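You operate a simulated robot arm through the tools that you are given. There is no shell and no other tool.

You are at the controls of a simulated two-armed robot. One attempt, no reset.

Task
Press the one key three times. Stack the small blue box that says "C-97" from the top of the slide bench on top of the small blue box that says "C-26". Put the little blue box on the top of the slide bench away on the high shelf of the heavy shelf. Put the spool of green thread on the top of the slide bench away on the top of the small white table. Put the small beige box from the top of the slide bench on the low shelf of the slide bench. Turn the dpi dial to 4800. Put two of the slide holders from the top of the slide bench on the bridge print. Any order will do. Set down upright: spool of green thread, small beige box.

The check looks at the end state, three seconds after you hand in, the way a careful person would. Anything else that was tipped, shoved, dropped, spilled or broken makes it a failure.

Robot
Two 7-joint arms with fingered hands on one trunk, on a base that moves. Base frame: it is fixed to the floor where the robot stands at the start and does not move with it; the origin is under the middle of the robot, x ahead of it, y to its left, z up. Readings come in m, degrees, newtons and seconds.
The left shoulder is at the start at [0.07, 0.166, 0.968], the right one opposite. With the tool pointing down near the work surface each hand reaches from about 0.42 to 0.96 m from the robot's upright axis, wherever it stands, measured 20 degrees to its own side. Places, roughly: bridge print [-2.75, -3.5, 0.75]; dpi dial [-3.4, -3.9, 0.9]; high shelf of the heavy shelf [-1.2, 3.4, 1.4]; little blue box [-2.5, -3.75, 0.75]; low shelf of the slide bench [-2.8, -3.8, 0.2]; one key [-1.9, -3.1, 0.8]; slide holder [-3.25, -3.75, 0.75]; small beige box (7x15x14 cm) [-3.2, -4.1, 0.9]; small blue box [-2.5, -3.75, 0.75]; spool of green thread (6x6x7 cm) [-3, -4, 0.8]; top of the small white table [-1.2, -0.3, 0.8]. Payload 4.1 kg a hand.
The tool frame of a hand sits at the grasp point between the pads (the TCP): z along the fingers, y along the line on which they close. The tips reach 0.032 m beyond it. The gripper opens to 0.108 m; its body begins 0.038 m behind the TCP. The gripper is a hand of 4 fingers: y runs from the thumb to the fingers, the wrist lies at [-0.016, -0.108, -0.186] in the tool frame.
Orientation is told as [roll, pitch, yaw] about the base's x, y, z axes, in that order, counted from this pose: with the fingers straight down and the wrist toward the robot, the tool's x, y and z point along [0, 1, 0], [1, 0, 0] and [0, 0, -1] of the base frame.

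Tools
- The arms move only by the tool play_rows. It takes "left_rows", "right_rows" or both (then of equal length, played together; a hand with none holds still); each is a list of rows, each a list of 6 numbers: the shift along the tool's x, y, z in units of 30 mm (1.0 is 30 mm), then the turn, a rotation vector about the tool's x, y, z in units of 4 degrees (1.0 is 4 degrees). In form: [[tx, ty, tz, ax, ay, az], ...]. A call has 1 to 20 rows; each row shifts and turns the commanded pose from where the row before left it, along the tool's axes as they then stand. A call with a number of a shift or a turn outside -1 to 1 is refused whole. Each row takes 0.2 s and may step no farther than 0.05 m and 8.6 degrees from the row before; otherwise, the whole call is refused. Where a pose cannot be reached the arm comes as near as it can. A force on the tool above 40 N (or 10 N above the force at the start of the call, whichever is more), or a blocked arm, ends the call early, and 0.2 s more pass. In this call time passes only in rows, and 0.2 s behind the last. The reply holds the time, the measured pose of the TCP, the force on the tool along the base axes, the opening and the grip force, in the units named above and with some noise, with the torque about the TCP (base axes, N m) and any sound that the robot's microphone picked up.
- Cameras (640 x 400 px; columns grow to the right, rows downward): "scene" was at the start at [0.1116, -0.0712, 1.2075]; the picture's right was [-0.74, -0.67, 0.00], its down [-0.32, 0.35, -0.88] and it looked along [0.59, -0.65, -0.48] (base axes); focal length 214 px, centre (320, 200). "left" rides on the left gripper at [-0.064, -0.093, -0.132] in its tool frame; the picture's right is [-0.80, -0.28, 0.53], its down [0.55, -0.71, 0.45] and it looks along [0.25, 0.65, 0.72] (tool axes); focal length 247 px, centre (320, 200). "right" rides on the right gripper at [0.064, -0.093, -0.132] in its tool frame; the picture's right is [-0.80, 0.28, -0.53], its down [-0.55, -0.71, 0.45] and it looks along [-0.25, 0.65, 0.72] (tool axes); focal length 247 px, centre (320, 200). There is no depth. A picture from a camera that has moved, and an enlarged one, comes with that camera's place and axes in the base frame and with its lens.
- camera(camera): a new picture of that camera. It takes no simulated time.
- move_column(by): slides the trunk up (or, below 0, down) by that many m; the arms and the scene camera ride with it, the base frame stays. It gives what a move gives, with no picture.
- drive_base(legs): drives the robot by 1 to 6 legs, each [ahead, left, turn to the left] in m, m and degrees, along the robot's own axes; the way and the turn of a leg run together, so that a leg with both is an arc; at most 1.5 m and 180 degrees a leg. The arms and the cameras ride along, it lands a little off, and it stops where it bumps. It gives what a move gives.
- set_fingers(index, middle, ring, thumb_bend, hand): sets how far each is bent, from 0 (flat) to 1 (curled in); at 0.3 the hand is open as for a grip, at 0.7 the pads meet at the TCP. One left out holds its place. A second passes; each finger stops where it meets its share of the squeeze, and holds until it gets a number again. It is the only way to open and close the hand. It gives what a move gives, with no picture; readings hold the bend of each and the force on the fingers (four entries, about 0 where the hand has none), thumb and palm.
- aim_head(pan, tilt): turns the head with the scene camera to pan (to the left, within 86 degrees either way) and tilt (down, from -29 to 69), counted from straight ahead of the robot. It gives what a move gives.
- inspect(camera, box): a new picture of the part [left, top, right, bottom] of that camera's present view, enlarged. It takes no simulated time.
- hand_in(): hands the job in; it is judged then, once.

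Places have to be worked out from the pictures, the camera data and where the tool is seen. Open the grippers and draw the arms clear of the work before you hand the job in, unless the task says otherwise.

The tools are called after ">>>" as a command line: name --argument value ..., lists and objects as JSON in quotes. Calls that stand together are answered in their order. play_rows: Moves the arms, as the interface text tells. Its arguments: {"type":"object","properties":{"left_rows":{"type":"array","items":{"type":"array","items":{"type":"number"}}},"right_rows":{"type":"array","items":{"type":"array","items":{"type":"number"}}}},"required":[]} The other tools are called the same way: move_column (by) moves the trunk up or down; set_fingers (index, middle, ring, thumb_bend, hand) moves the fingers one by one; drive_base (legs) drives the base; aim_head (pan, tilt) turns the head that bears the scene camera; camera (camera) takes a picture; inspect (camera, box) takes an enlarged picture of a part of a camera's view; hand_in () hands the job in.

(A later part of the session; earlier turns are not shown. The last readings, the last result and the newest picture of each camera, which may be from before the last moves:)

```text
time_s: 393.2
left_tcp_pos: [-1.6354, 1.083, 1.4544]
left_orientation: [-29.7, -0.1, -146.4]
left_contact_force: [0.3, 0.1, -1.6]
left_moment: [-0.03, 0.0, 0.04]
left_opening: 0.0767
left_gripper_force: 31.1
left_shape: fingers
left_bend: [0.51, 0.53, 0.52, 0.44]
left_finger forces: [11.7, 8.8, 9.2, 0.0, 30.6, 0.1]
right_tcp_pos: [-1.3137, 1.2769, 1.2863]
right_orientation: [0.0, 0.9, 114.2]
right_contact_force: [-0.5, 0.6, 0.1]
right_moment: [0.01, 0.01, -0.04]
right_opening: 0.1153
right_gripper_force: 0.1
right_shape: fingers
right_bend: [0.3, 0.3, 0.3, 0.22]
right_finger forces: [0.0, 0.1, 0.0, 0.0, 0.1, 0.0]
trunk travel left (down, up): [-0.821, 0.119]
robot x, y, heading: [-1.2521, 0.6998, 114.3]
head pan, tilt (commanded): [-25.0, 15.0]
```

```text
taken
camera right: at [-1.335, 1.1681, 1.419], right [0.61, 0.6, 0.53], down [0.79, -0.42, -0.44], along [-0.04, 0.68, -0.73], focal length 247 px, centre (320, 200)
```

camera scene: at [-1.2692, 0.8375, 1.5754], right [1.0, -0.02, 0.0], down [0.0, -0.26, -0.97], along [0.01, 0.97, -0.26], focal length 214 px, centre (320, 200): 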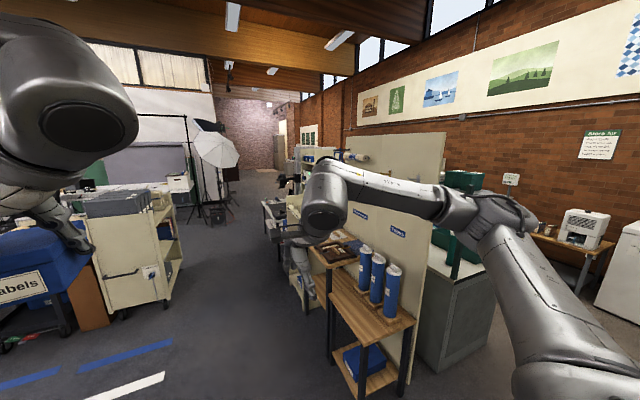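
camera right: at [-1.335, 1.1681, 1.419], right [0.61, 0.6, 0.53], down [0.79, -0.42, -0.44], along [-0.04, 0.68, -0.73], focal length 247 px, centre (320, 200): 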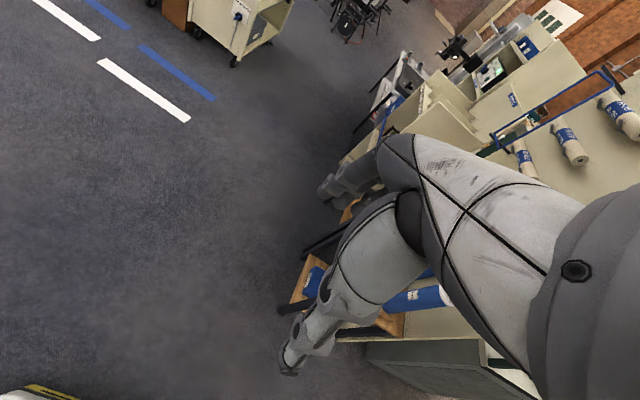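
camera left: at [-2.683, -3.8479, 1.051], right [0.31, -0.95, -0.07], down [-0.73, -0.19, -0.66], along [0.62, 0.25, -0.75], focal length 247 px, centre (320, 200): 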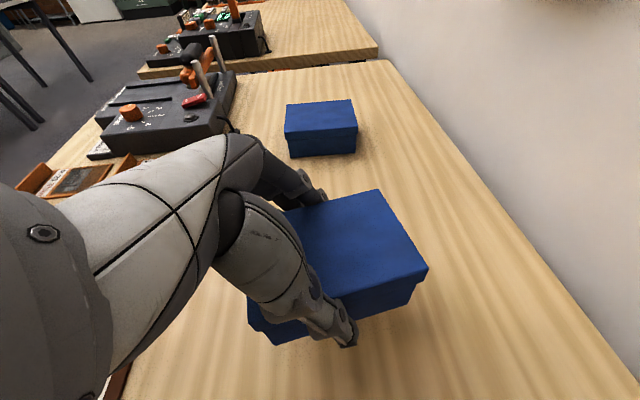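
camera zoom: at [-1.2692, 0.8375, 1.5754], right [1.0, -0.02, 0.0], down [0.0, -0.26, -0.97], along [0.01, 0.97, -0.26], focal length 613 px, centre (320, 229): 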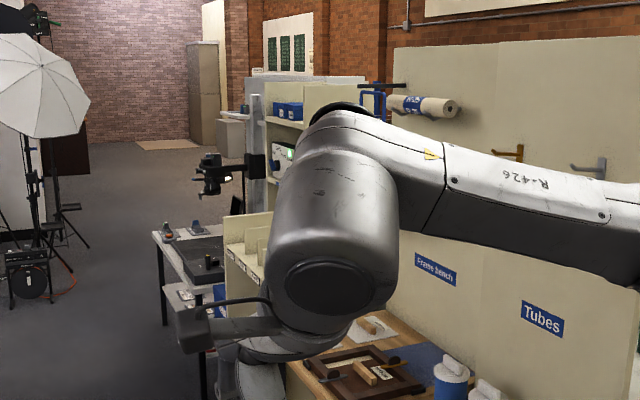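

The listed spot seems to be a cream shelf unit beyond the frame bench (blue boxes on its high shelf). I advance 0.9 m along the open corridor and look to the right.

>>> drive_base --legs '[[0.9, 0.05, 0]]'

>>> aim_head --pan -45 --tilt 15

>>> camera --camera "scene"

>>> aim_head --pan -10 --tilt 20

>>> camera --camera "scene"

```text
time_s: 397.9
left_tcp_pos: [-2.0458, 1.8683, 1.4539]
left_orientation: [-29.8, -0.1, -146.2]
left_contact_force: [0.0, -0.3, -1.5]
left_moment: [0.0, 0.02, -0.01]
left_opening: 0.0767
left_gripper_force: 30.8
left_shape: fingers
left_bend: [0.51, 0.53, 0.52, 0.44]
left_finger forces: [11.7, 8.7, 9.4, 0.0, 30.6, 0.1]
right_tcp_pos: [-1.7269, 2.0652, 1.2873]
right_orientation: [0.0, 1.0, 114.8]
right_contact_force: [0.1, 0.2, 0.7]
right_moment: [0.0, -0.02, -0.01]
right_opening: 0.1152
right_gripper_force: 0.1
right_shape: fingers
right_bend: [0.3, 0.3, 0.3, 0.22]
right_finger forces: [0.1, 0.1, 0.0, 0.0, 0.0, 0.0]
trunk travel left (down, up): [-0.821, 0.119]
robot x, y, heading: [-1.6621, 1.4921, 114.5]
head pan, tilt (commanded): [-25.0, 15.0]
```

```text
time_s: 398.7
left_tcp_pos: [-2.0469, 1.8689, 1.4547]
left_orientation: [-29.8, -0.2, -146.3]
left_contact_force: [-0.4, 0.4, -1.0]
left_moment: [-0.03, -0.04, -0.02]
left_opening: 0.0768
left_gripper_force: 30.6
left_shape: fingers
left_bend: [0.51, 0.53, 0.52, 0.44]
left_finger forces: [11.7, 8.8, 9.4, 0.1, 30.6, 0.0]
right_tcp_pos: [-1.7263, 2.0657, 1.2855]
right_orientation: [-0.1, 1.0, 114.8]
right_contact_force: [-0.5, -0.7, -0.2]
right_moment: [0.0, 0.01, 0.01]
right_opening: 0.1155
right_gripper_force: 0.0
right_shape: fingers
right_bend: [0.3, 0.3, 0.3, 0.22]
right_finger forces: [0.1, 0.1, 0.0, 0.0, 0.1, 0.0]
trunk travel left (down, up): [-0.821, 0.119]
robot x, y, heading: [-1.6587, 1.489, 114.3]
head pan, tilt (commanded): [-45.0, 15.0]
```

```text
taken
camera scene: at [-1.6479, 1.62, 1.5754], right [0.94, -0.35, 0.0], down [-0.09, -0.24, -0.97], along [0.34, 0.9, -0.26], focal length 214 px, centre (320, 200)
```

scene: 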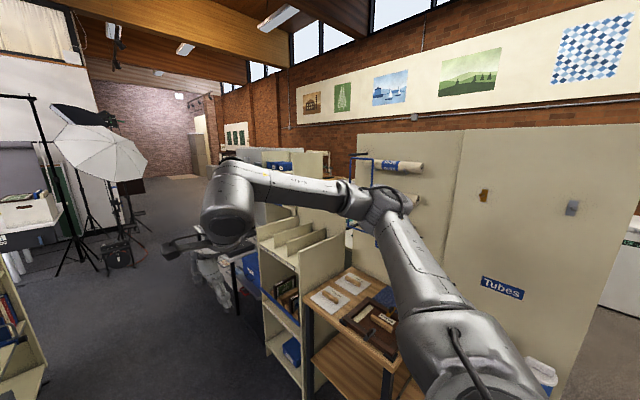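

```text
time_s: 399.7
left_tcp_pos: [-2.0463, 1.8685, 1.4549]
left_orientation: [-29.8, -0.1, -146.2]
left_contact_force: [-0.5, -0.3, -0.7]
left_moment: [0.05, 0.01, -0.02]
left_opening: 0.0769
left_gripper_force: 30.1
left_shape: fingers
left_bend: [0.51, 0.53, 0.52, 0.44]
left_finger forces: [11.7, 8.7, 9.2, 0.1, 30.6, 0.0]
right_tcp_pos: [-1.7275, 2.0651, 1.287]
right_orientation: [0.0, 1.0, 114.6]
right_contact_force: [0.1, -0.2, -0.5]
right_moment: [0.0, -0.01, 0.0]
right_opening: 0.1152
right_gripper_force: 0.0
right_shape: fingers
right_bend: [0.3, 0.3, 0.3, 0.22]
right_finger forces: [0.0, 0.0, 0.1, 0.0, 0.0, 0.1]
trunk travel left (down, up): [-0.821, 0.119]
robot x, y, heading: [-1.6572, 1.4906, 114.4]
head pan, tilt (commanded): [-10.0, 20.0]
```

```text
taken
camera scene: at [-1.7034, 1.6222, 1.5673], right [0.97, 0.25, 0.0], down [0.08, -0.33, -0.94], along [-0.23, 0.91, -0.34], focal length 214 px, centre (320, 200)
```

scene: 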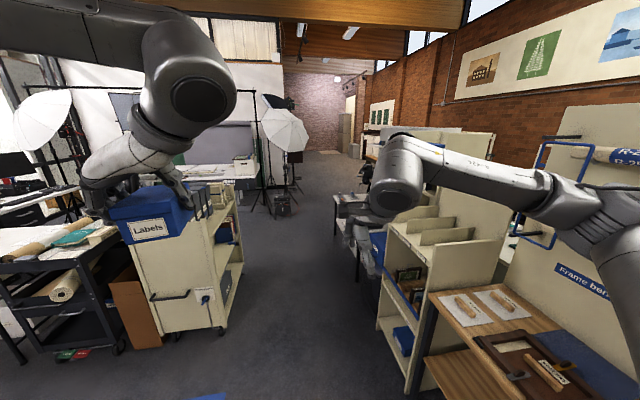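

The right arm blocks the view of the cream shelf unit; I raise the right hand 0.3 m and look again.

>>> play_rows --right_rows '[[0, -0.3, -1, 0, 0, 0], [0, -0.3, -1, 0, 0, 0], [0, -0.3, -1, 0, 0, 0], [0, -0.3, -1, 0, 0, 0], [0, -0.3, -1, 0, 0, 0], [0, -0.3, -1, 0, 0, 0], [0, -0.3, -1, 0, 0, 0], [0, -0.3, -1, 0, 0, 0], [0, -0.3, -1, 0, 0, 0], [0, -0.3, -1, 0, 0, 0]]'

>>> aim_head --pan -30 --tilt 12

>>> camera --camera "scene"

>>> camera --camera "right"

```text
time_s: 401.9
left_tcp_pos: [-2.0461, 1.8664, 1.4556]
left_orientation: [-29.8, 0.0, -146.1]
left_contact_force: [0.6, 0.0, -0.6]
left_moment: [-0.03, 0.0, -0.03]
left_opening: 0.0766
left_gripper_force: 29.8
left_shape: fingers
left_bend: [0.51, 0.53, 0.52, 0.44]
left_finger forces: [11.7, 8.7, 9.2, 0.0, 30.5, 0.1]
right_tcp_pos: [-1.6935, 1.9835, 1.5898]
right_orientation: [0.0, 0.9, 114.7]
right_contact_force: [-0.1, -0.4, -0.4]
right_moment: [0.05, 0.02, 0.0]
right_opening: 0.1151
right_gripper_force: 0.1
right_shape: fingers
right_bend: [0.3, 0.3, 0.3, 0.22]
right_finger forces: [0.0, 0.0, 0.0, 0.1, 0.0, 0.0]
trunk travel left (down, up): [-0.821, 0.119]
robot x, y, heading: [-1.6557, 1.4903, 114.3]
head pan, tilt (commanded): [-10.0, 20.0]
```

```text
time_s: 402.8
left_tcp_pos: [-2.0466, 1.8694, 1.4535]
left_orientation: [-29.6, -0.2, -146.3]
left_contact_force: [0.3, 0.0, -1.3]
left_moment: [-0.03, -0.01, 0.02]
left_opening: 0.0767
left_gripper_force: 30.4
left_shape: fingers
left_bend: [0.51, 0.53, 0.52, 0.44]
left_finger forces: [11.7, 8.7, 9.3, 0.0, 30.5, 0.1]
right_tcp_pos: [-1.6927, 1.9853, 1.5873]
right_orientation: [0.0, 1.0, 114.7]
right_contact_force: [-0.2, 0.9, -0.1]
right_moment: [-0.01, -0.01, 0.0]
right_opening: 0.1151
right_gripper_force: 0.1
right_shape: fingers
right_bend: [0.3, 0.3, 0.3, 0.22]
right_finger forces: [0.0, 0.0, 0.0, 0.0, 0.0, 0.0]
trunk travel left (down, up): [-0.821, 0.119]
robot x, y, heading: [-1.6607, 1.4912, 114.2]
head pan, tilt (commanded): [-30.0, 12.0]
```

```text
taken
camera scene: at [-1.6715, 1.6251, 1.5802], right [1.0, -0.1, 0.0], down [-0.02, -0.21, -0.98], along [0.09, 0.97, -0.21], focal length 214 px, centre (320, 200)
```

scene: 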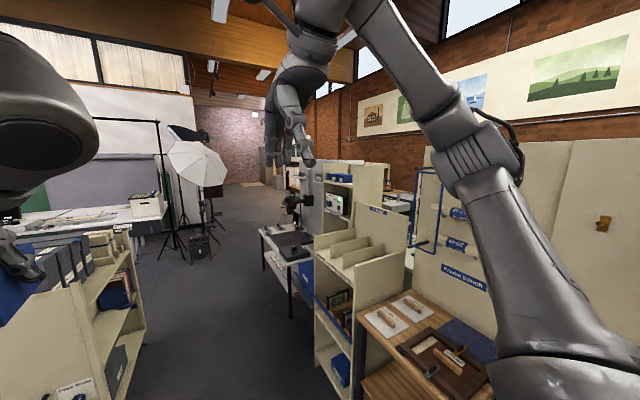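

```text
taken
camera right: at [-1.7135, 1.8765, 1.7208], right [0.6, 0.6, 0.53], down [0.8, -0.42, -0.44], along [-0.04, 0.68, -0.73], focal length 247 px, centre (320, 200)
```

right: 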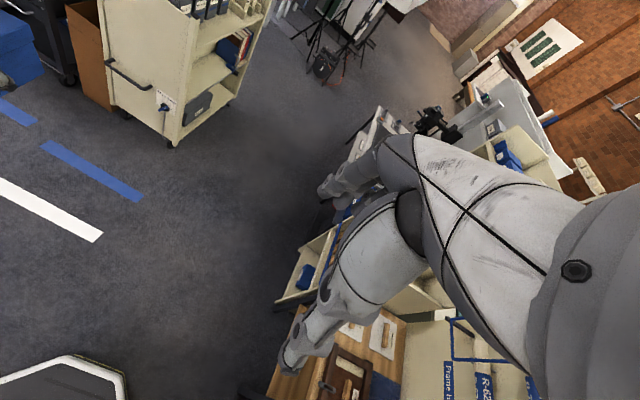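

>>> inspect --camera "scene" --box '[250, 150, 430, 300]'

>>> inspect --camera "right" --box '[340, 30, 600, 210]'

```text
2.67 times, centred on (340, 225) of scene
camera zoom: at [-1.6715, 1.6251, 1.5802], right [1.0, -0.1, 0.0], down [-0.02, -0.21, -0.98], along [0.09, 0.97, -0.21], focal length 572 px, centre (267, 133)
```

zoom: 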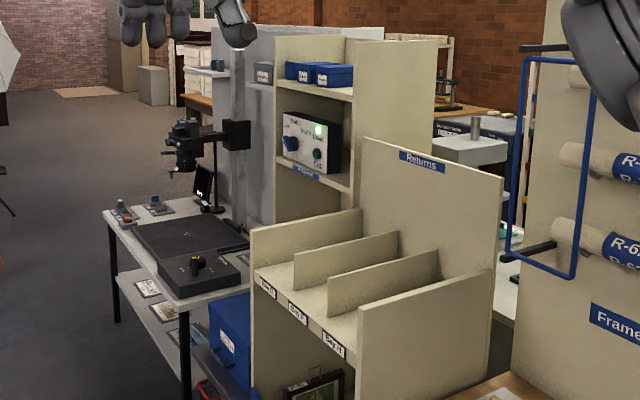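

```text
2.22 times, centred on (470, 120) of right
camera zoom: at [-1.7135, 1.8765, 1.7208], right [0.6, 0.6, 0.53], down [0.8, -0.42, -0.44], along [-0.04, 0.68, -0.73], focal length 549 px, centre (-13, 378)
```

zoom: 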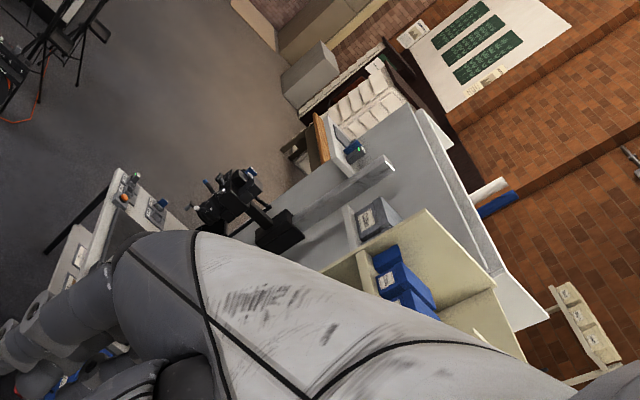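

The cream unit is the heavy shelf: its high shelf (z≈1.34) holds two blue boxes and faces the corridor. I drive forward 1.1 m and turn right ~90° to face it.

>>> drive_base --legs '[[1.1, -0.05, 0]]'

>>> drive_base --legs '[[0, 0, -89]]'

>>> aim_head --pan 10 --tilt 20

>>> camera --camera "scene"

>>> camera --camera "right"

>>> camera --camera "left"

```text
time_s: 408.4
left_tcp_pos: [-2.4552, 2.8946, 1.4548]
left_orientation: [-29.8, 0.0, -146.4]
left_contact_force: [1.2, 0.5, -1.4]
left_moment: [-0.01, 0.04, 0.0]
left_opening: 0.0768
left_gripper_force: 30.0
left_shape: fingers
left_bend: [0.51, 0.53, 0.52, 0.44]
left_finger forces: [11.7, 8.7, 9.3, 0.1, 30.6, 0.1]
right_tcp_pos: [-2.1, 3.0103, 1.59]
right_orientation: [0.0, 0.9, 114.6]
right_contact_force: [0.4, -0.3, -0.5]
right_moment: [0.01, -0.01, 0.03]
right_opening: 0.1152
right_gripper_force: 0.0
right_shape: fingers
right_bend: [0.3, 0.3, 0.3, 0.22]
right_finger forces: [0.0, 0.0, 0.0, 0.0, 0.1, 0.0]
trunk travel left (down, up): [-0.821, 0.119]
robot x, y, heading: [-2.0676, 2.5151, 114.2]
head pan, tilt (commanded): [-30.0, 12.0]
```

```text
time_s: 412.6
left_tcp_pos: [-1.6866, 2.9009, 1.454]
left_orientation: [-29.7, -0.2, 123.5]
left_contact_force: [-0.4, 0.6, -1.7]
left_moment: [0.02, 0.05, 0.02]
left_opening: 0.0769
left_gripper_force: 29.7
left_shape: fingers
left_bend: [0.51, 0.53, 0.52, 0.44]
left_finger forces: [11.5, 8.6, 9.0, 0.1, 30.0, 0.0]
right_tcp_pos: [-1.5727, 2.5453, 1.5879]
right_orientation: [0.0, 1.2, 24.3]
right_contact_force: [1.4, -1.4, -0.3]
right_moment: [0.01, 0.01, 0.02]
right_opening: 0.1151
right_gripper_force: 0.1
right_shape: fingers
right_bend: [0.3, 0.3, 0.3, 0.22]
right_finger forces: [0.0, 0.0, 0.0, 0.0, 0.0, 0.0]
trunk travel left (down, up): [-0.821, 0.119]
robot x, y, heading: [-2.0669, 2.5187, 24.0]
head pan, tilt (commanded): [-30.0, 12.0]
```

```text
time_s: 413.7
left_tcp_pos: [-1.6875, 2.8998, 1.4551]
left_orientation: [-29.7, -0.2, 123.6]
left_contact_force: [-0.3, -0.4, -1.8]
left_moment: [-0.03, 0.05, -0.01]
left_opening: 0.0762
left_gripper_force: 29.5
left_shape: fingers
left_bend: [0.51, 0.53, 0.52, 0.44]
left_finger forces: [11.5, 8.6, 9.1, 0.1, 30.0, 0.0]
right_tcp_pos: [-1.5721, 2.5447, 1.5878]
right_orientation: [0.0, 1.1, 24.3]
right_contact_force: [-0.9, -0.1, 0.1]
right_moment: [0.01, 0.02, 0.0]
right_opening: 0.1152
right_gripper_force: 0.0
right_shape: fingers
right_bend: [0.3, 0.3, 0.3, 0.22]
right_finger forces: [0.0, 0.0, 0.0, 0.1, 0.0, 0.1]
trunk travel left (down, up): [-0.821, 0.119]
robot x, y, heading: [-2.0646, 2.5162, 24.3]
head pan, tilt (commanded): [10.0, 20.0]
```

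```text
taken
camera scene: at [-1.9451, 2.5839, 1.5673], right [0.56, -0.83, 0.0], down [-0.28, -0.19, -0.94], along [0.78, 0.53, -0.34], focal length 214 px, centre (320, 200)
```

scene: 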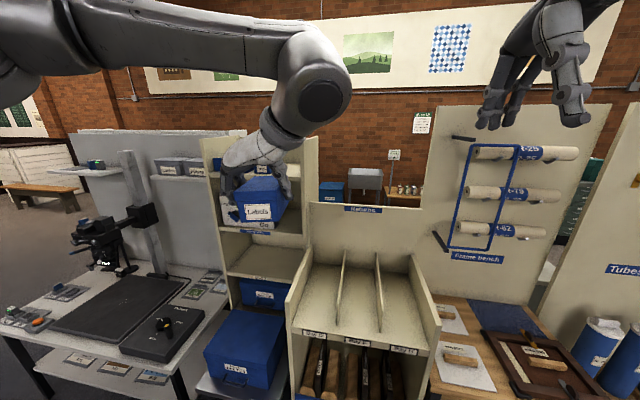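

```text
taken
camera right: at [-1.681, 2.5657, 1.721], right [0.59, -0.61, 0.53], down [-0.42, -0.79, -0.44], along [0.68, 0.04, -0.73], focal length 247 px, centre (320, 200)
```

right: 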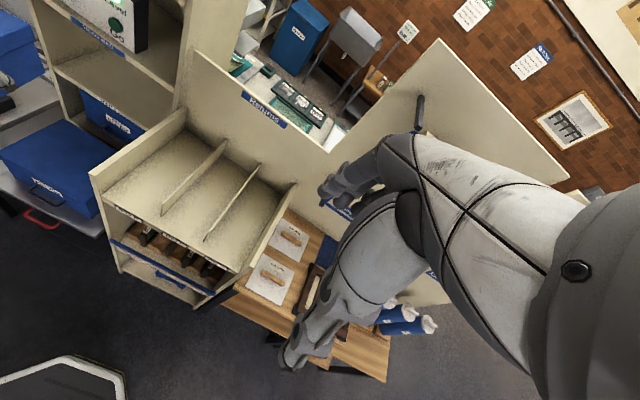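

```text
taken
camera left: at [-1.6436, 2.8165, 1.6009], right [0.95, 0.29, -0.07], down [0.18, -0.73, -0.66], along [-0.24, 0.62, -0.75], focal length 247 px, centre (320, 200)
```

left: 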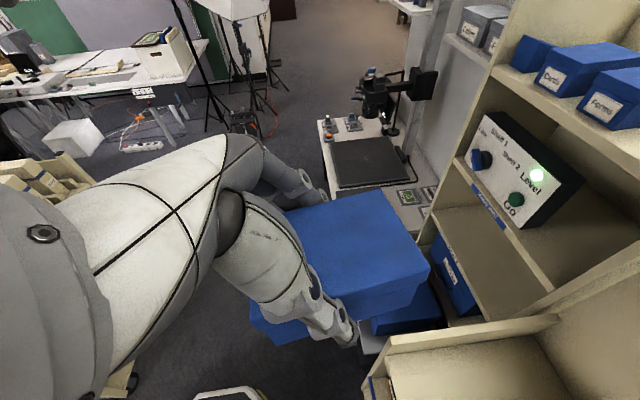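

The left-hand camera sees the heavy shelf well: high shelf with labelled blue boxes, and below it a controller. Zooming in on the high shelf.

>>> inspect --camera "left" --box '[430, 0, 640, 200]'

>>> play_rows --left_rows '[[0, 0.9, 0, 0, 0, 0], [0, 0.9, 0, 0, 0, 0], [0, 0.9, 0, 0, 0, 0], [0, 0.9, 0, 0, 0, 0], [0, 0.9, 0, 0, 0, 0], [0, 0.9, 0, 0, 0, 0]]'

>>> camera --camera "scene"

```text
2.00 times, centred on (535, 100) of left
camera zoom: at [-1.6436, 2.8165, 1.6009], right [0.95, 0.29, -0.07], down [0.18, -0.73, -0.66], along [-0.24, 0.62, -0.75], focal length 494 px, centre (-110, 400)
```

zoom: 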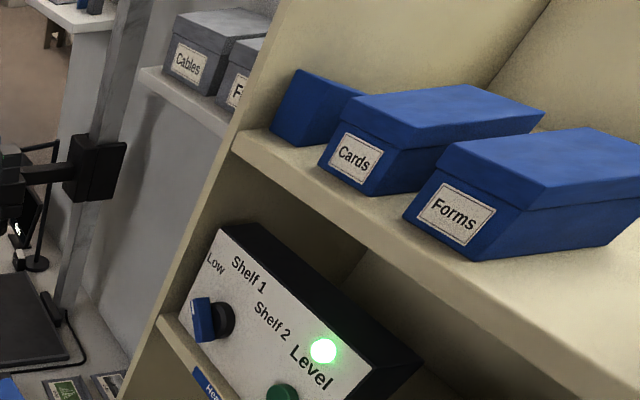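

```text
time_s: 415.1
left_tcp_pos: [-1.7802, 3.036, 1.455]
left_orientation: [-29.7, 0.1, 123.5]
left_contact_force: [-0.3, -0.3, -2.0]
left_moment: [0.01, 0.04, -0.01]
left_opening: 0.0765
left_gripper_force: 29.9
left_shape: fingers
left_bend: [0.51, 0.53, 0.52, 0.44]
left_finger forces: [11.5, 8.6, 9.1, 0.0, 29.9, 0.0]
right_tcp_pos: [-1.5749, 2.5471, 1.5883]
right_orientation: [0.0, 0.9, 24.3]
right_contact_force: [-0.4, -0.5, 0.2]
right_moment: [-0.01, 0.0, -0.03]
right_opening: 0.1154
right_gripper_force: 0.1
right_shape: fingers
right_bend: [0.3, 0.3, 0.3, 0.22]
right_finger forces: [0.1, 0.0, 0.1, 0.0, 0.1, 0.1]
trunk travel left (down, up): [-0.821, 0.119]
robot x, y, heading: [-2.0691, 2.5174, 24.0]
head pan, tilt (commanded): [10.0, 20.0]
```

```text
taken
camera scene: at [-1.9466, 2.5853, 1.5673], right [0.56, -0.83, 0.0], down [-0.28, -0.19, -0.94], along [0.78, 0.53, -0.34], focal length 214 px, centre (320, 200)
```

scene: 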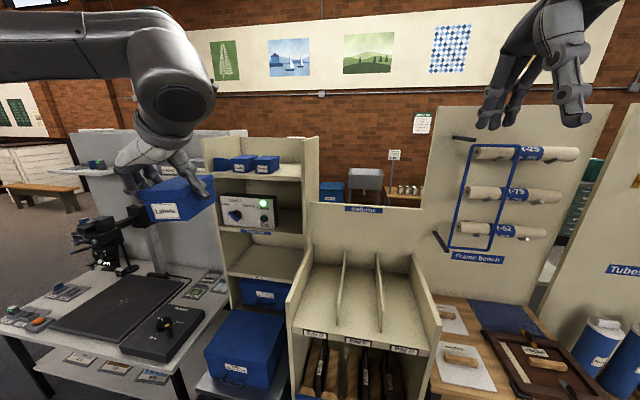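

Now the head camera sees the high shelf: boxes stand on its left and middle, the right end is free. Zooming in.

>>> inspect --camera "scene" --box '[190, 120, 330, 260]'

>>> camera --camera "left"

```text
2.86 times, centred on (260, 190) of scene
camera zoom: at [-1.9466, 2.5853, 1.5673], right [0.56, -0.83, 0.0], down [-0.28, -0.19, -0.94], along [0.78, 0.53, -0.34], focal length 613 px, centre (491, 229)
```

zoom: 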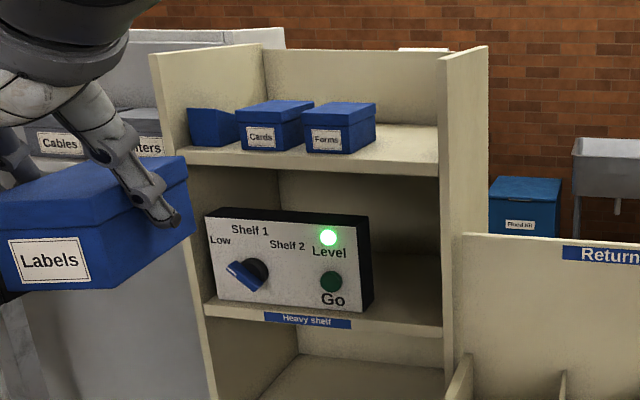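

```text
taken
camera left: at [-1.7357, 2.953, 1.6017], right [0.95, 0.29, -0.07], down [0.18, -0.73, -0.66], along [-0.24, 0.62, -0.75], focal length 247 px, centre (320, 200)
```

left: 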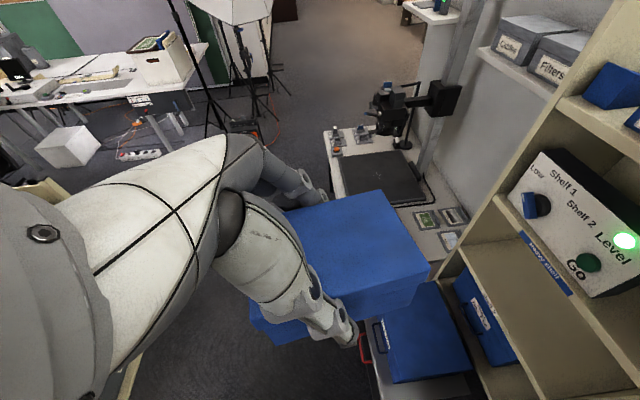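

The unit is labelled "Heavy shelf". Its high shelf (z≈1.35, open at the top) is free right of "Forms": ~16 cm wide. With the wrist on the right the hand would hit the side panel, so I raise the trunk and turn the left hand 98° clockwise (wrist toward me, box stays level).

>>> move_column --by 0.115

>>> play_rows --left_rows '[[0, 0, 0, 0.497, 0, 0.868], [0, 0, 0, 0.497, 0, 0.868], [0, 0, 0, 0.497, 0, 0.868], [0, 0, 0, 0.497, 0, 0.868], [0, 0, 0, 0.497, 0, 0.868], [0, 0, 0, 0.497, 0, 0.868], [0, 0, 0, 0.497, 0, 0.868], [0, 0, 0, 0.497, 0, 0.868], [0, 0, 0, 0.497, 0, 0.868], [0, 0, 0, 0.497, 0, 0.868], [0, 0, 0, 0.497, 0, 0.868], [0, 0, 0, 0.497, 0, 0.868]]'

>>> camera --camera "scene"

```text
time_s: 416.6
left_tcp_pos: [-1.7778, 3.0351, 1.5703]
left_orientation: [-29.8, -0.1, 123.5]
left_contact_force: [-0.2, 0.6, -1.2]
left_moment: [-0.03, 0.05, -0.01]
left_opening: 0.0766
left_gripper_force: 29.4
left_shape: fingers
left_bend: [0.51, 0.53, 0.52, 0.44]
left_finger forces: [11.6, 8.6, 9.1, 0.0, 30.0, 0.0]
right_tcp_pos: [-1.5725, 2.5461, 1.7019]
right_orientation: [0.0, 1.0, 24.3]
right_contact_force: [0.2, 0.0, -0.6]
right_moment: [-0.02, 0.01, -0.02]
right_opening: 0.1153
right_gripper_force: 0.1
right_shape: fingers
right_bend: [0.3, 0.3, 0.3, 0.22]
right_finger forces: [0.0, 0.1, 0.0, 0.1, 0.0, 0.0]
trunk travel left (down, up): [-0.936, 0.004]
robot x, y, heading: [-2.0679, 2.5133, 24.0]
head pan, tilt (commanded): [10.0, 20.0]
```

```text
time_s: 419.2
left_tcp_pos: [-1.778, 3.0344, 1.5697]
left_orientation: [-29.8, 0.0, 75.4]
left_contact_force: [-0.3, 0.0, -1.8]
left_moment: [0.04, 0.02, 0.03]
left_opening: 0.0765
left_gripper_force: 29.4
left_shape: fingers
left_bend: [0.51, 0.53, 0.52, 0.44]
left_finger forces: [11.5, 8.6, 9.1, 0.0, 29.9, 0.0]
right_tcp_pos: [-1.5728, 2.5451, 1.7036]
right_orientation: [0.0, 1.0, 24.3]
right_contact_force: [-0.1, 1.0, -0.6]
right_moment: [0.03, -0.03, 0.01]
right_opening: 0.115
right_gripper_force: 0.1
right_shape: fingers
right_bend: [0.3, 0.3, 0.3, 0.22]
right_finger forces: [0.0, 0.1, 0.0, 0.1, 0.0, 0.0]
trunk travel left (down, up): [-0.936, 0.004]
robot x, y, heading: [-2.0637, 2.5134, 24.1]
head pan, tilt (commanded): [10.0, 20.0]
```

```text
taken
camera scene: at [-1.9458, 2.5846, 1.6823], right [0.56, -0.83, 0.0], down [-0.28, -0.19, -0.94], along [0.78, 0.53, -0.34], focal length 214 px, centre (320, 200)
```

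scene: 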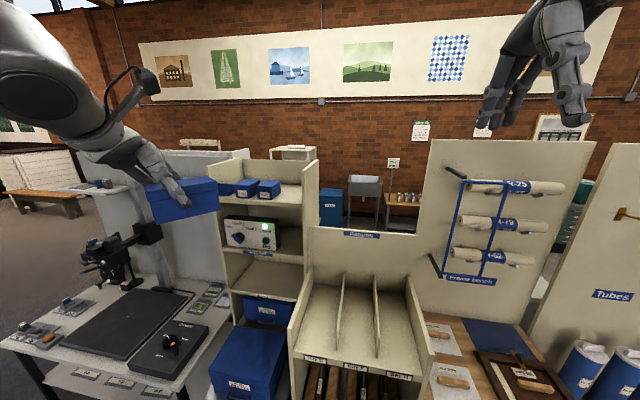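

Rotation works well. I continue the remaining ~50°.

>>> play_rows --left_rows '[[0, 0, 0, 0.497, 0, 0.868], [0, 0, 0, 0.497, 0, 0.868], [0, 0, 0, 0.497, 0, 0.868], [0, 0, 0, 0.497, 0, 0.868], [0, 0, 0, 0.497, 0, 0.868], [0, 0, 0, 0.497, 0, 0.868], [0, 0, 0, 0.497, 0, 0.868], [0, 0, 0, 0.497, 0, 0.868], [0, 0, 0, 0.497, 0, 0.868], [0, 0, 0, 0.497, 0, 0.868], [0, 0, 0, 0.497, 0, 0.868], [0, 0, 0, 0.497, 0, 0.868], [0, 0, 0, 0.298, 0, 0.521]]'

>>> camera --camera "scene"

>>> camera --camera "left"

```text
time_s: 422.0
left_tcp_pos: [-1.7774, 3.0351, 1.5711]
left_orientation: [-29.9, 0.1, 25.1]
left_contact_force: [0.6, -0.1, -1.7]
left_moment: [0.0, -0.02, 0.02]
left_opening: 0.0766
left_gripper_force: 29.3
left_shape: fingers
left_bend: [0.51, 0.53, 0.52, 0.44]
left_finger forces: [11.4, 8.6, 9.0, 0.1, 29.9, 0.0]
right_tcp_pos: [-1.5727, 2.5468, 1.7027]
right_orientation: [0.0, 1.0, 24.3]
right_contact_force: [-0.3, 0.0, 0.5]
right_moment: [0.06, 0.03, 0.01]
right_opening: 0.1153
right_gripper_force: 0.0
right_shape: fingers
right_bend: [0.3, 0.3, 0.3, 0.22]
right_finger forces: [0.0, 0.0, 0.0, 0.0, 0.1, 0.0]
trunk travel left (down, up): [-0.936, 0.004]
robot x, y, heading: [-2.0639, 2.5137, 24.2]
head pan, tilt (commanded): [10.0, 20.0]
```

```text
taken
camera scene: at [-1.9451, 2.5844, 1.6822], right [0.56, -0.83, 0.0], down [-0.28, -0.19, -0.94], along [0.78, 0.53, -0.34], focal length 214 px, centre (320, 200)
```

scene: 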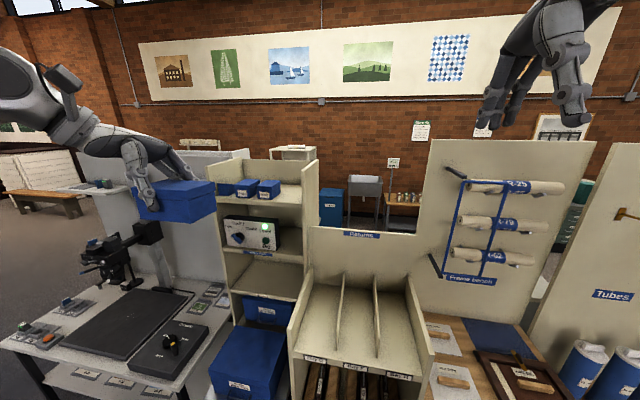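

```text
taken
camera left: at [-1.8657, 3.0039, 1.7175], right [0.15, -0.99, -0.07], down [-0.75, -0.07, -0.66], along [0.65, 0.15, -0.75], focal length 247 px, centre (320, 200)
```

left: 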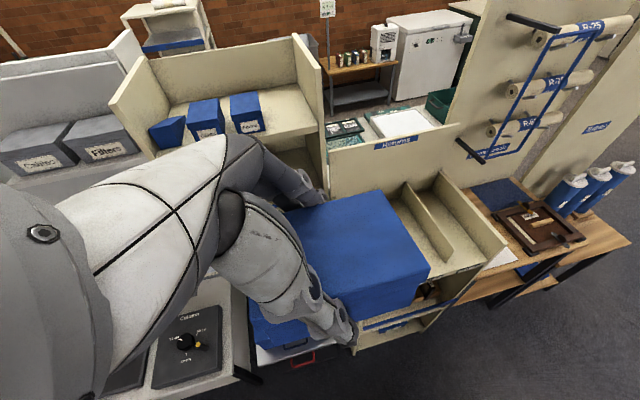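

The left-hand camera now looks straight at the high shelf. Zooming in for the free area's geometry.

>>> inspect --camera "left" --box '[100, 20, 340, 200]'

>>> inspect --camera "scene" --box '[190, 140, 330, 260]'

```text
2.22 times, centred on (220, 110) of left
camera zoom: at [-1.8657, 3.0039, 1.7175], right [0.15, -0.99, -0.07], down [-0.75, -0.07, -0.66], along [0.65, 0.15, -0.75], focal length 549 px, centre (542, 400)
```

zoom: 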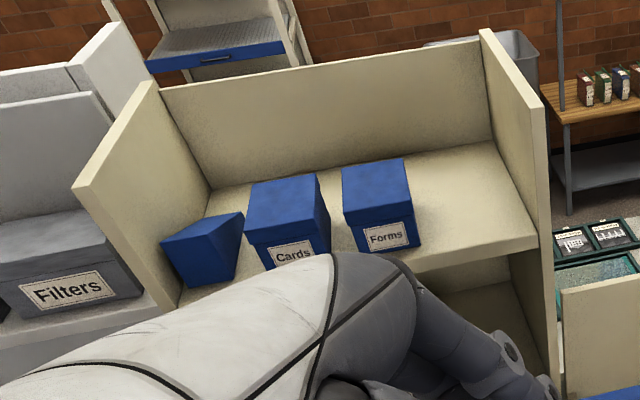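

```text
3.33 times, centred on (260, 200) of scene
camera zoom: at [-1.9451, 2.5844, 1.6822], right [0.56, -0.83, 0.0], down [-0.28, -0.19, -0.94], along [0.78, 0.53, -0.34], focal length 715 px, centre (520, 200)
```

zoom: 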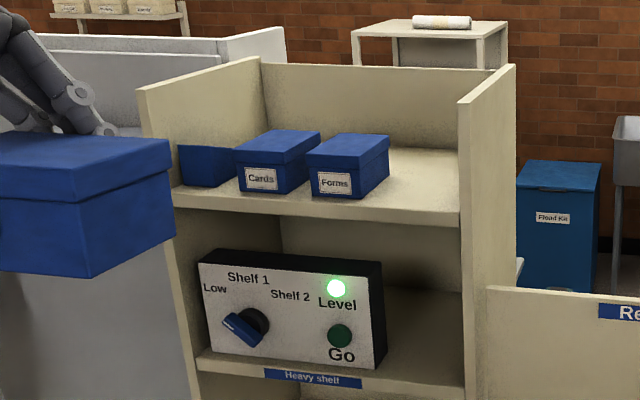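

The free gap is ~15 cm for an 11.3 cm box – workable. Before driving closer I check the floor clearance in front of the base.

>>> aim_head --pan 5 --tilt 60

>>> camera --camera "scene"

```text
time_s: 423.0
left_tcp_pos: [-1.7789, 3.0339, 1.5707]
left_orientation: [-29.7, 0.2, 25.1]
left_contact_force: [-0.1, 0.0, -1.3]
left_moment: [0.05, 0.0, -0.01]
left_opening: 0.0765
left_gripper_force: 29.6
left_shape: fingers
left_bend: [0.51, 0.53, 0.52, 0.44]
left_finger forces: [11.6, 8.6, 9.0, 0.1, 29.8, 0.1]
right_tcp_pos: [-1.5718, 2.5463, 1.7039]
right_orientation: [0.0, 1.0, 24.3]
right_contact_force: [0.0, 0.3, 0.2]
right_moment: [0.0, -0.04, -0.01]
right_opening: 0.1154
right_gripper_force: 0.0
right_shape: fingers
right_bend: [0.3, 0.3, 0.3, 0.22]
right_finger forces: [0.0, 0.1, 0.1, 0.0, 0.0, 0.0]
trunk travel left (down, up): [-0.936, 0.004]
robot x, y, heading: [-2.0672, 2.5142, 24.2]
head pan, tilt (commanded): [5.0, 60.0]
```

```text
taken
camera scene: at [-1.9642, 2.5643, 1.6242], right [0.49, -0.87, 0.0], down [-0.76, -0.42, -0.5], along [0.44, 0.24, -0.87], focal length 214 px, centre (320, 200)
```

scene: 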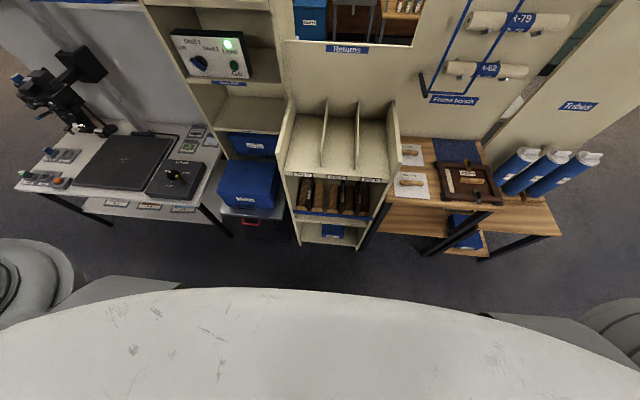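

Obstacle fronts lie ~0.6 m ahead of the axis, so I can advance 0.25 m safely. Then I look at the shelf again.

>>> drive_base --legs '[[0.25, 0, 0.6]]'

>>> aim_head --pan 20 --tilt 25

>>> camera --camera "scene"

>>> camera --camera "left"

```text
time_s: 424.8
left_tcp_pos: [-1.5642, 3.1376, 1.5721]
left_orientation: [-29.8, -0.1, 25.8]
left_contact_force: [-0.3, 1.0, -1.1]
left_moment: [0.07, -0.06, 0.0]
left_opening: 0.0765
left_gripper_force: 29.0
left_shape: fingers
left_bend: [0.51, 0.53, 0.52, 0.44]
left_finger forces: [11.4, 8.5, 9.1, 0.1, 29.9, 0.0]
right_tcp_pos: [-1.3544, 2.6491, 1.7058]
right_orientation: [-0.1, 0.8, 25.0]
right_contact_force: [-0.6, 0.1, 0.8]
right_moment: [0.04, -0.02, 0.02]
right_opening: 0.1151
right_gripper_force: 0.0
right_shape: fingers
right_bend: [0.3, 0.3, 0.3, 0.22]
right_finger forces: [0.1, 0.1, 0.0, 0.1, 0.0, 0.0]
trunk travel left (down, up): [-0.936, 0.004]
robot x, y, heading: [-1.8485, 2.6174, 24.9]
head pan, tilt (commanded): [5.0, 60.0]
```

```text
time_s: 425.9
left_tcp_pos: [-1.5604, 3.1395, 1.5698]
left_orientation: [-29.9, 0.2, 25.7]
left_contact_force: [0.0, -0.8, -1.8]
left_moment: [0.0, 0.01, 0.04]
left_opening: 0.0766
left_gripper_force: 29.1
left_shape: fingers
left_bend: [0.51, 0.53, 0.52, 0.44]
left_finger forces: [11.5, 8.6, 9.1, 0.0, 30.0, 0.1]
right_tcp_pos: [-1.3494, 2.6514, 1.704]
right_orientation: [0.0, 1.0, 24.9]
right_contact_force: [0.2, 0.3, 0.8]
right_moment: [-0.02, 0.01, -0.03]
right_opening: 0.1152
right_gripper_force: 0.0
right_shape: fingers
right_bend: [0.3, 0.3, 0.3, 0.22]
right_finger forces: [0.1, 0.0, 0.0, 0.1, 0.0, 0.1]
trunk travel left (down, up): [-0.936, 0.004]
robot x, y, heading: [-1.8471, 2.6134, 24.6]
head pan, tilt (commanded): [20.0, 25.0]
```

```text
taken
camera scene: at [-1.733, 2.6986, 1.6739], right [0.7, -0.71, 0.0], down [-0.3, -0.3, -0.91], along [0.64, 0.64, -0.42], focal length 214 px, centre (320, 200)
```

scene: 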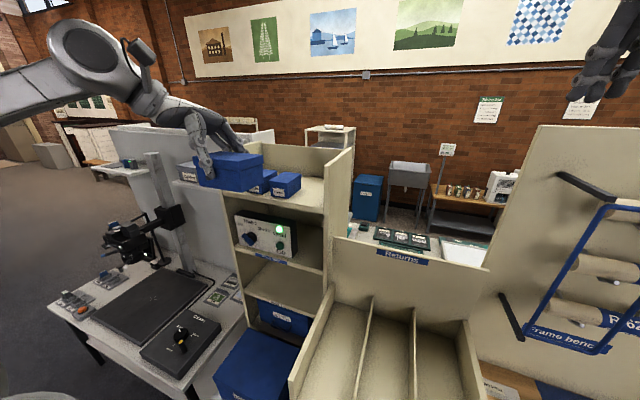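

```text
taken
camera left: at [-1.6469, 3.1071, 1.7172], right [0.16, -0.98, -0.06], down [-0.75, -0.08, -0.66], along [0.64, 0.15, -0.75], focal length 247 px, centre (320, 200)
```

left: 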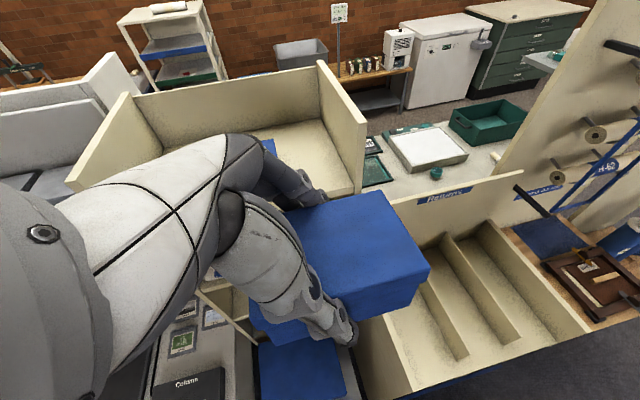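

>>> inspect --camera "left" --box '[220, 50, 400, 210]'

>>> inspect --camera "scene" --box '[210, 130, 370, 290]'

```text
2.50 times, centred on (310, 130) of left
camera zoom: at [-1.6469, 3.1071, 1.7172], right [0.16, -0.98, -0.06], down [-0.75, -0.08, -0.66], along [0.64, 0.15, -0.75], focal length 617 px, centre (345, 375)
```

zoom: 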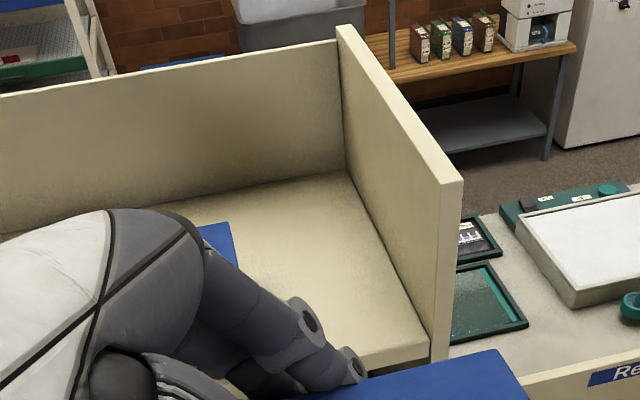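

```text
2.50 times, centred on (290, 210) of scene
camera zoom: at [-1.733, 2.6986, 1.6739], right [0.7, -0.71, 0.0], down [-0.3, -0.3, -0.91], along [0.64, 0.64, -0.42], focal length 536 px, centre (395, 175)
```

zoom: 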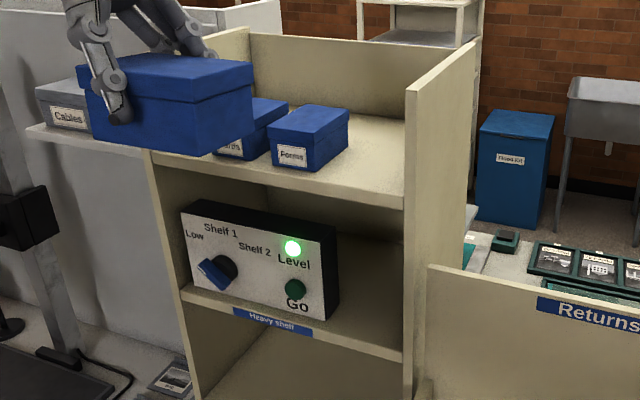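

The geometry is consistent: panel at v≈−3.374, Forms' side at ≈−3.52. I shift 5.6 cm right, raise 3 cm, and advance the box 21 cm toward the shelf.

>>> play_rows --left_rows '[[-0.707, 0, 0.02, 0, 0, 0], [-0.707, 0, 0.02, 0, 0, 0], [-0.707, 0, 0.02, 0, 0, 0], [0, 0.889, 0, 0, 0, 0], [0, 0.889, 0, 0, 0, 0], [0, 0.889, 0, 0, 0, 0], [0, 0.889, 0, 0, 0, 0], [0, 0.889, 0, 0, 0, 0], [0, 0.889, 0, 0, 0, 0], [0, 0.889, 0, 0, 0, 0], [0, 0.889, 0, 0, 0, 0]]'

>>> camera --camera "scene"

>>> camera --camera "left"

```text
time_s: 428.2
left_tcp_pos: [-1.3432, 3.1826, 1.5984]
left_orientation: [-29.8, 0.2, 25.7]
left_contact_force: [-0.6, -0.3, -1.1]
left_moment: [-0.04, -0.02, -0.02]
left_opening: 0.0763
left_gripper_force: 29.8
left_shape: fingers
left_bend: [0.51, 0.53, 0.52, 0.44]
left_finger forces: [11.6, 8.5, 9.0, 0.0, 29.7, 0.1]
right_tcp_pos: [-1.3478, 2.6519, 1.7028]
right_orientation: [0.1, 0.9, 24.9]
right_contact_force: [0.2, 0.5, -0.2]
right_moment: [-0.01, 0.02, -0.03]
right_opening: 0.1154
right_gripper_force: 0.1
right_shape: fingers
right_bend: [0.3, 0.3, 0.3, 0.22]
right_finger forces: [0.0, 0.0, 0.0, 0.0, 0.0, 0.0]
trunk travel left (down, up): [-0.936, 0.004]
robot x, y, heading: [-1.8461, 2.6163, 24.8]
head pan, tilt (commanded): [20.0, 25.0]
```

```text
taken
camera scene: at [-1.7322, 2.6983, 1.674], right [0.7, -0.71, 0.0], down [-0.3, -0.3, -0.91], along [0.64, 0.64, -0.42], focal length 214 px, centre (320, 200)
```

scene: 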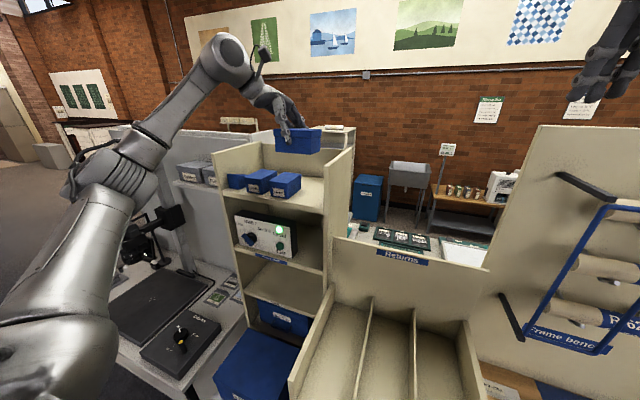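

```text
taken
camera left: at [-1.4301, 3.1502, 1.7456], right [0.16, -0.98, -0.07], down [-0.75, -0.08, -0.66], along [0.64, 0.15, -0.75], focal length 247 px, centre (320, 200)
```

left: 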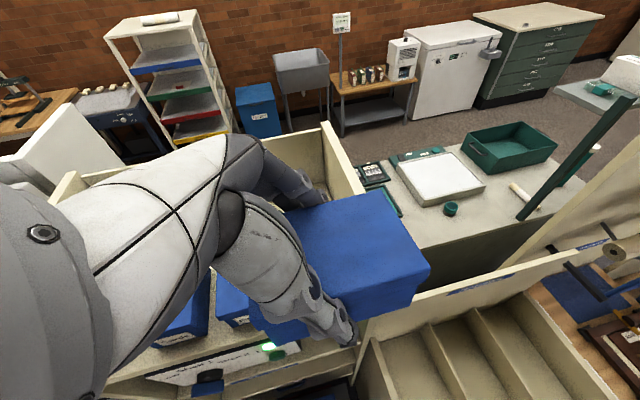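

Lateral alignment is right on (v≈−3.452). I advance the remaining 13 cm above the shelf and check.

>>> play_rows --left_rows '[[0, 0.88, 0, 0, 0, 0], [0, 0.88, 0, 0, 0, 0], [0, 0.88, 0, 0, 0, 0], [0, 0.88, 0, 0, 0, 0], [0, 0.88, 0, 0, 0, 0]]'

>>> inspect --camera "scene" --box '[200, 80, 380, 250]'

>>> camera --camera "left"

```text
time_s: 429.4
left_tcp_pos: [-1.2352, 3.2327, 1.596]
left_orientation: [-29.8, 0.2, 25.8]
left_contact_force: [-1.0, -0.5, -1.8]
left_moment: [0.02, 0.02, 0.04]
left_opening: 0.0764
left_gripper_force: 28.9
left_shape: fingers
left_bend: [0.52, 0.53, 0.52, 0.44]
left_finger forces: [11.5, 8.4, 8.9, 0.0, 29.4, 0.0]
left hand out of reach, approached as far as the arm can: row 5
right_tcp_pos: [-1.3473, 2.6511, 1.7029]
right_orientation: [0.1, 1.0, 24.9]
right_contact_force: [-0.1, 0.5, -0.2]
right_moment: [-0.02, 0.04, -0.01]
right_opening: 0.1148
right_gripper_force: 0.0
right_shape: fingers
right_bend: [0.3, 0.3, 0.3, 0.22]
right_finger forces: [0.0, 0.0, 0.1, 0.0, 0.0, 0.1]
trunk travel left (down, up): [-0.936, 0.004]
robot x, y, heading: [-1.8418, 2.6157, 24.6]
head pan, tilt (commanded): [20.0, 25.0]
```

```text
2.35 times, centred on (290, 165) of scene
camera zoom: at [-1.7323, 2.6973, 1.674], right [0.7, -0.71, 0.0], down [-0.3, -0.3, -0.91], along [0.64, 0.64, -0.42], focal length 505 px, centre (391, 282)
```

zoom: 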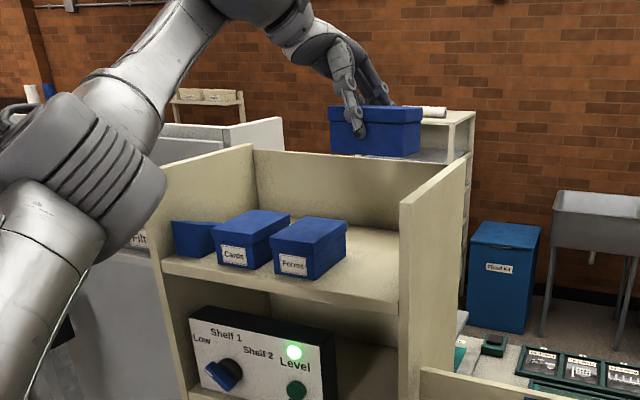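

```text
taken
camera left: at [-1.3225, 3.1993, 1.7437], right [0.16, -0.98, -0.07], down [-0.75, -0.08, -0.66], along [0.64, 0.16, -0.75], focal length 247 px, centre (320, 200)
```

left: 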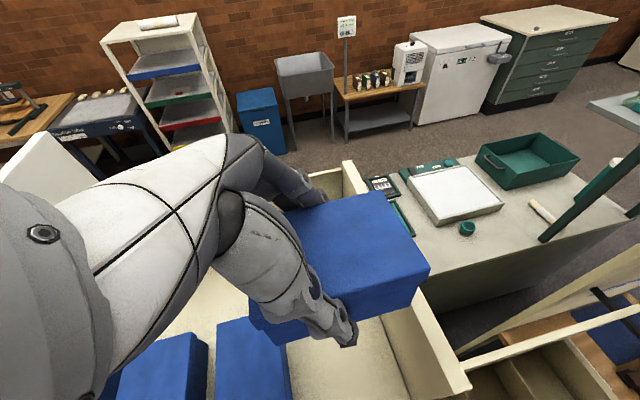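

The box hovers over the free spot (u≈−0.247, v≈−3.452). I lower the trunk 0.11 m and check side clearances.

>>> move_column --by -0.11

>>> inspect --camera "scene" --box '[200, 80, 380, 250]'

>>> camera --camera "left"

>>> camera --camera "right"

```text
time_s: 430.9
left_tcp_pos: [-1.238, 3.232, 1.4871]
left_orientation: [-29.8, 0.1, 25.7]
left_contact_force: [0.0, -1.0, -1.6]
left_moment: [0.02, 0.0, -0.02]
left_opening: 0.0766
left_gripper_force: 29.2
left_shape: fingers
left_bend: [0.52, 0.53, 0.52, 0.44]
left_finger forces: [11.5, 8.4, 9.0, 0.0, 29.6, 0.0]
right_tcp_pos: [-1.3501, 2.6516, 1.594]
right_orientation: [0.0, 0.9, 24.9]
right_contact_force: [0.2, -0.5, -0.8]
right_moment: [-0.02, -0.03, -0.03]
right_opening: 0.1151
right_gripper_force: 0.1
right_shape: fingers
right_bend: [0.3, 0.3, 0.3, 0.22]
right_finger forces: [0.0, 0.0, 0.1, 0.0, 0.0, 0.0]
trunk travel left (down, up): [-0.826, 0.114]
robot x, y, heading: [-1.8476, 2.6146, 24.6]
head pan, tilt (commanded): [20.0, 25.0]
```

```text
2.35 times, centred on (290, 165) of scene
camera zoom: at [-1.7343, 2.6981, 1.5642], right [0.7, -0.71, 0.0], down [-0.3, -0.3, -0.91], along [0.64, 0.64, -0.42], focal length 505 px, centre (391, 282)
```

zoom: 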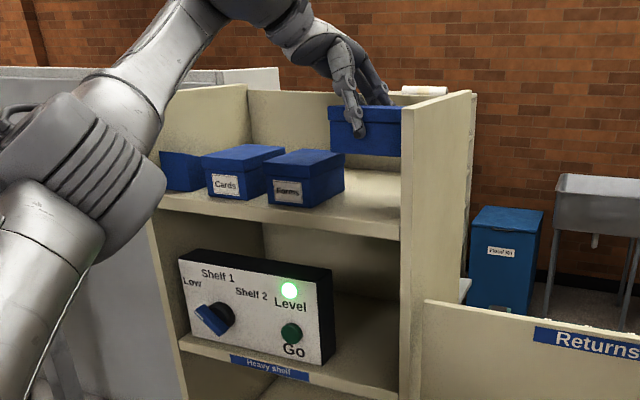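

```text
taken
camera left: at [-1.3248, 3.2001, 1.6343], right [0.16, -0.98, -0.07], down [-0.75, -0.08, -0.66], along [0.65, 0.16, -0.75], focal length 247 px, centre (320, 200)
```

left: 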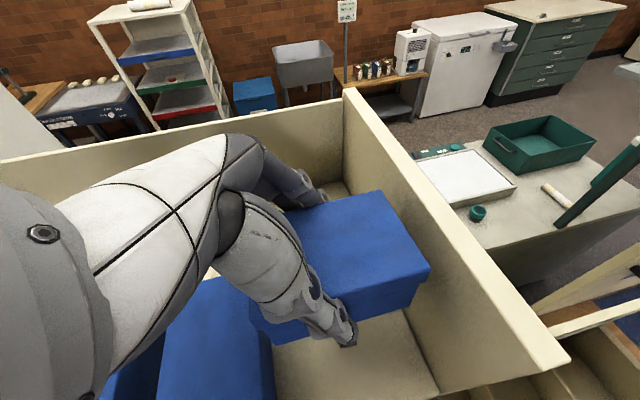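

```text
taken
camera right: at [-1.4591, 2.6707, 1.7262], right [0.6, -0.6, 0.53], down [-0.42, -0.8, -0.44], along [0.68, 0.04, -0.73], focal length 247 px, centre (320, 200)
```

right: 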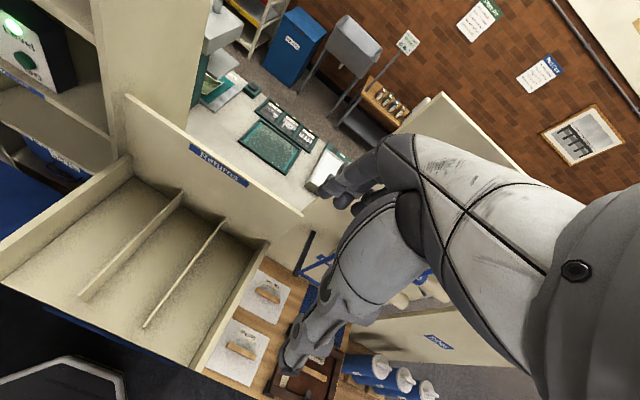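

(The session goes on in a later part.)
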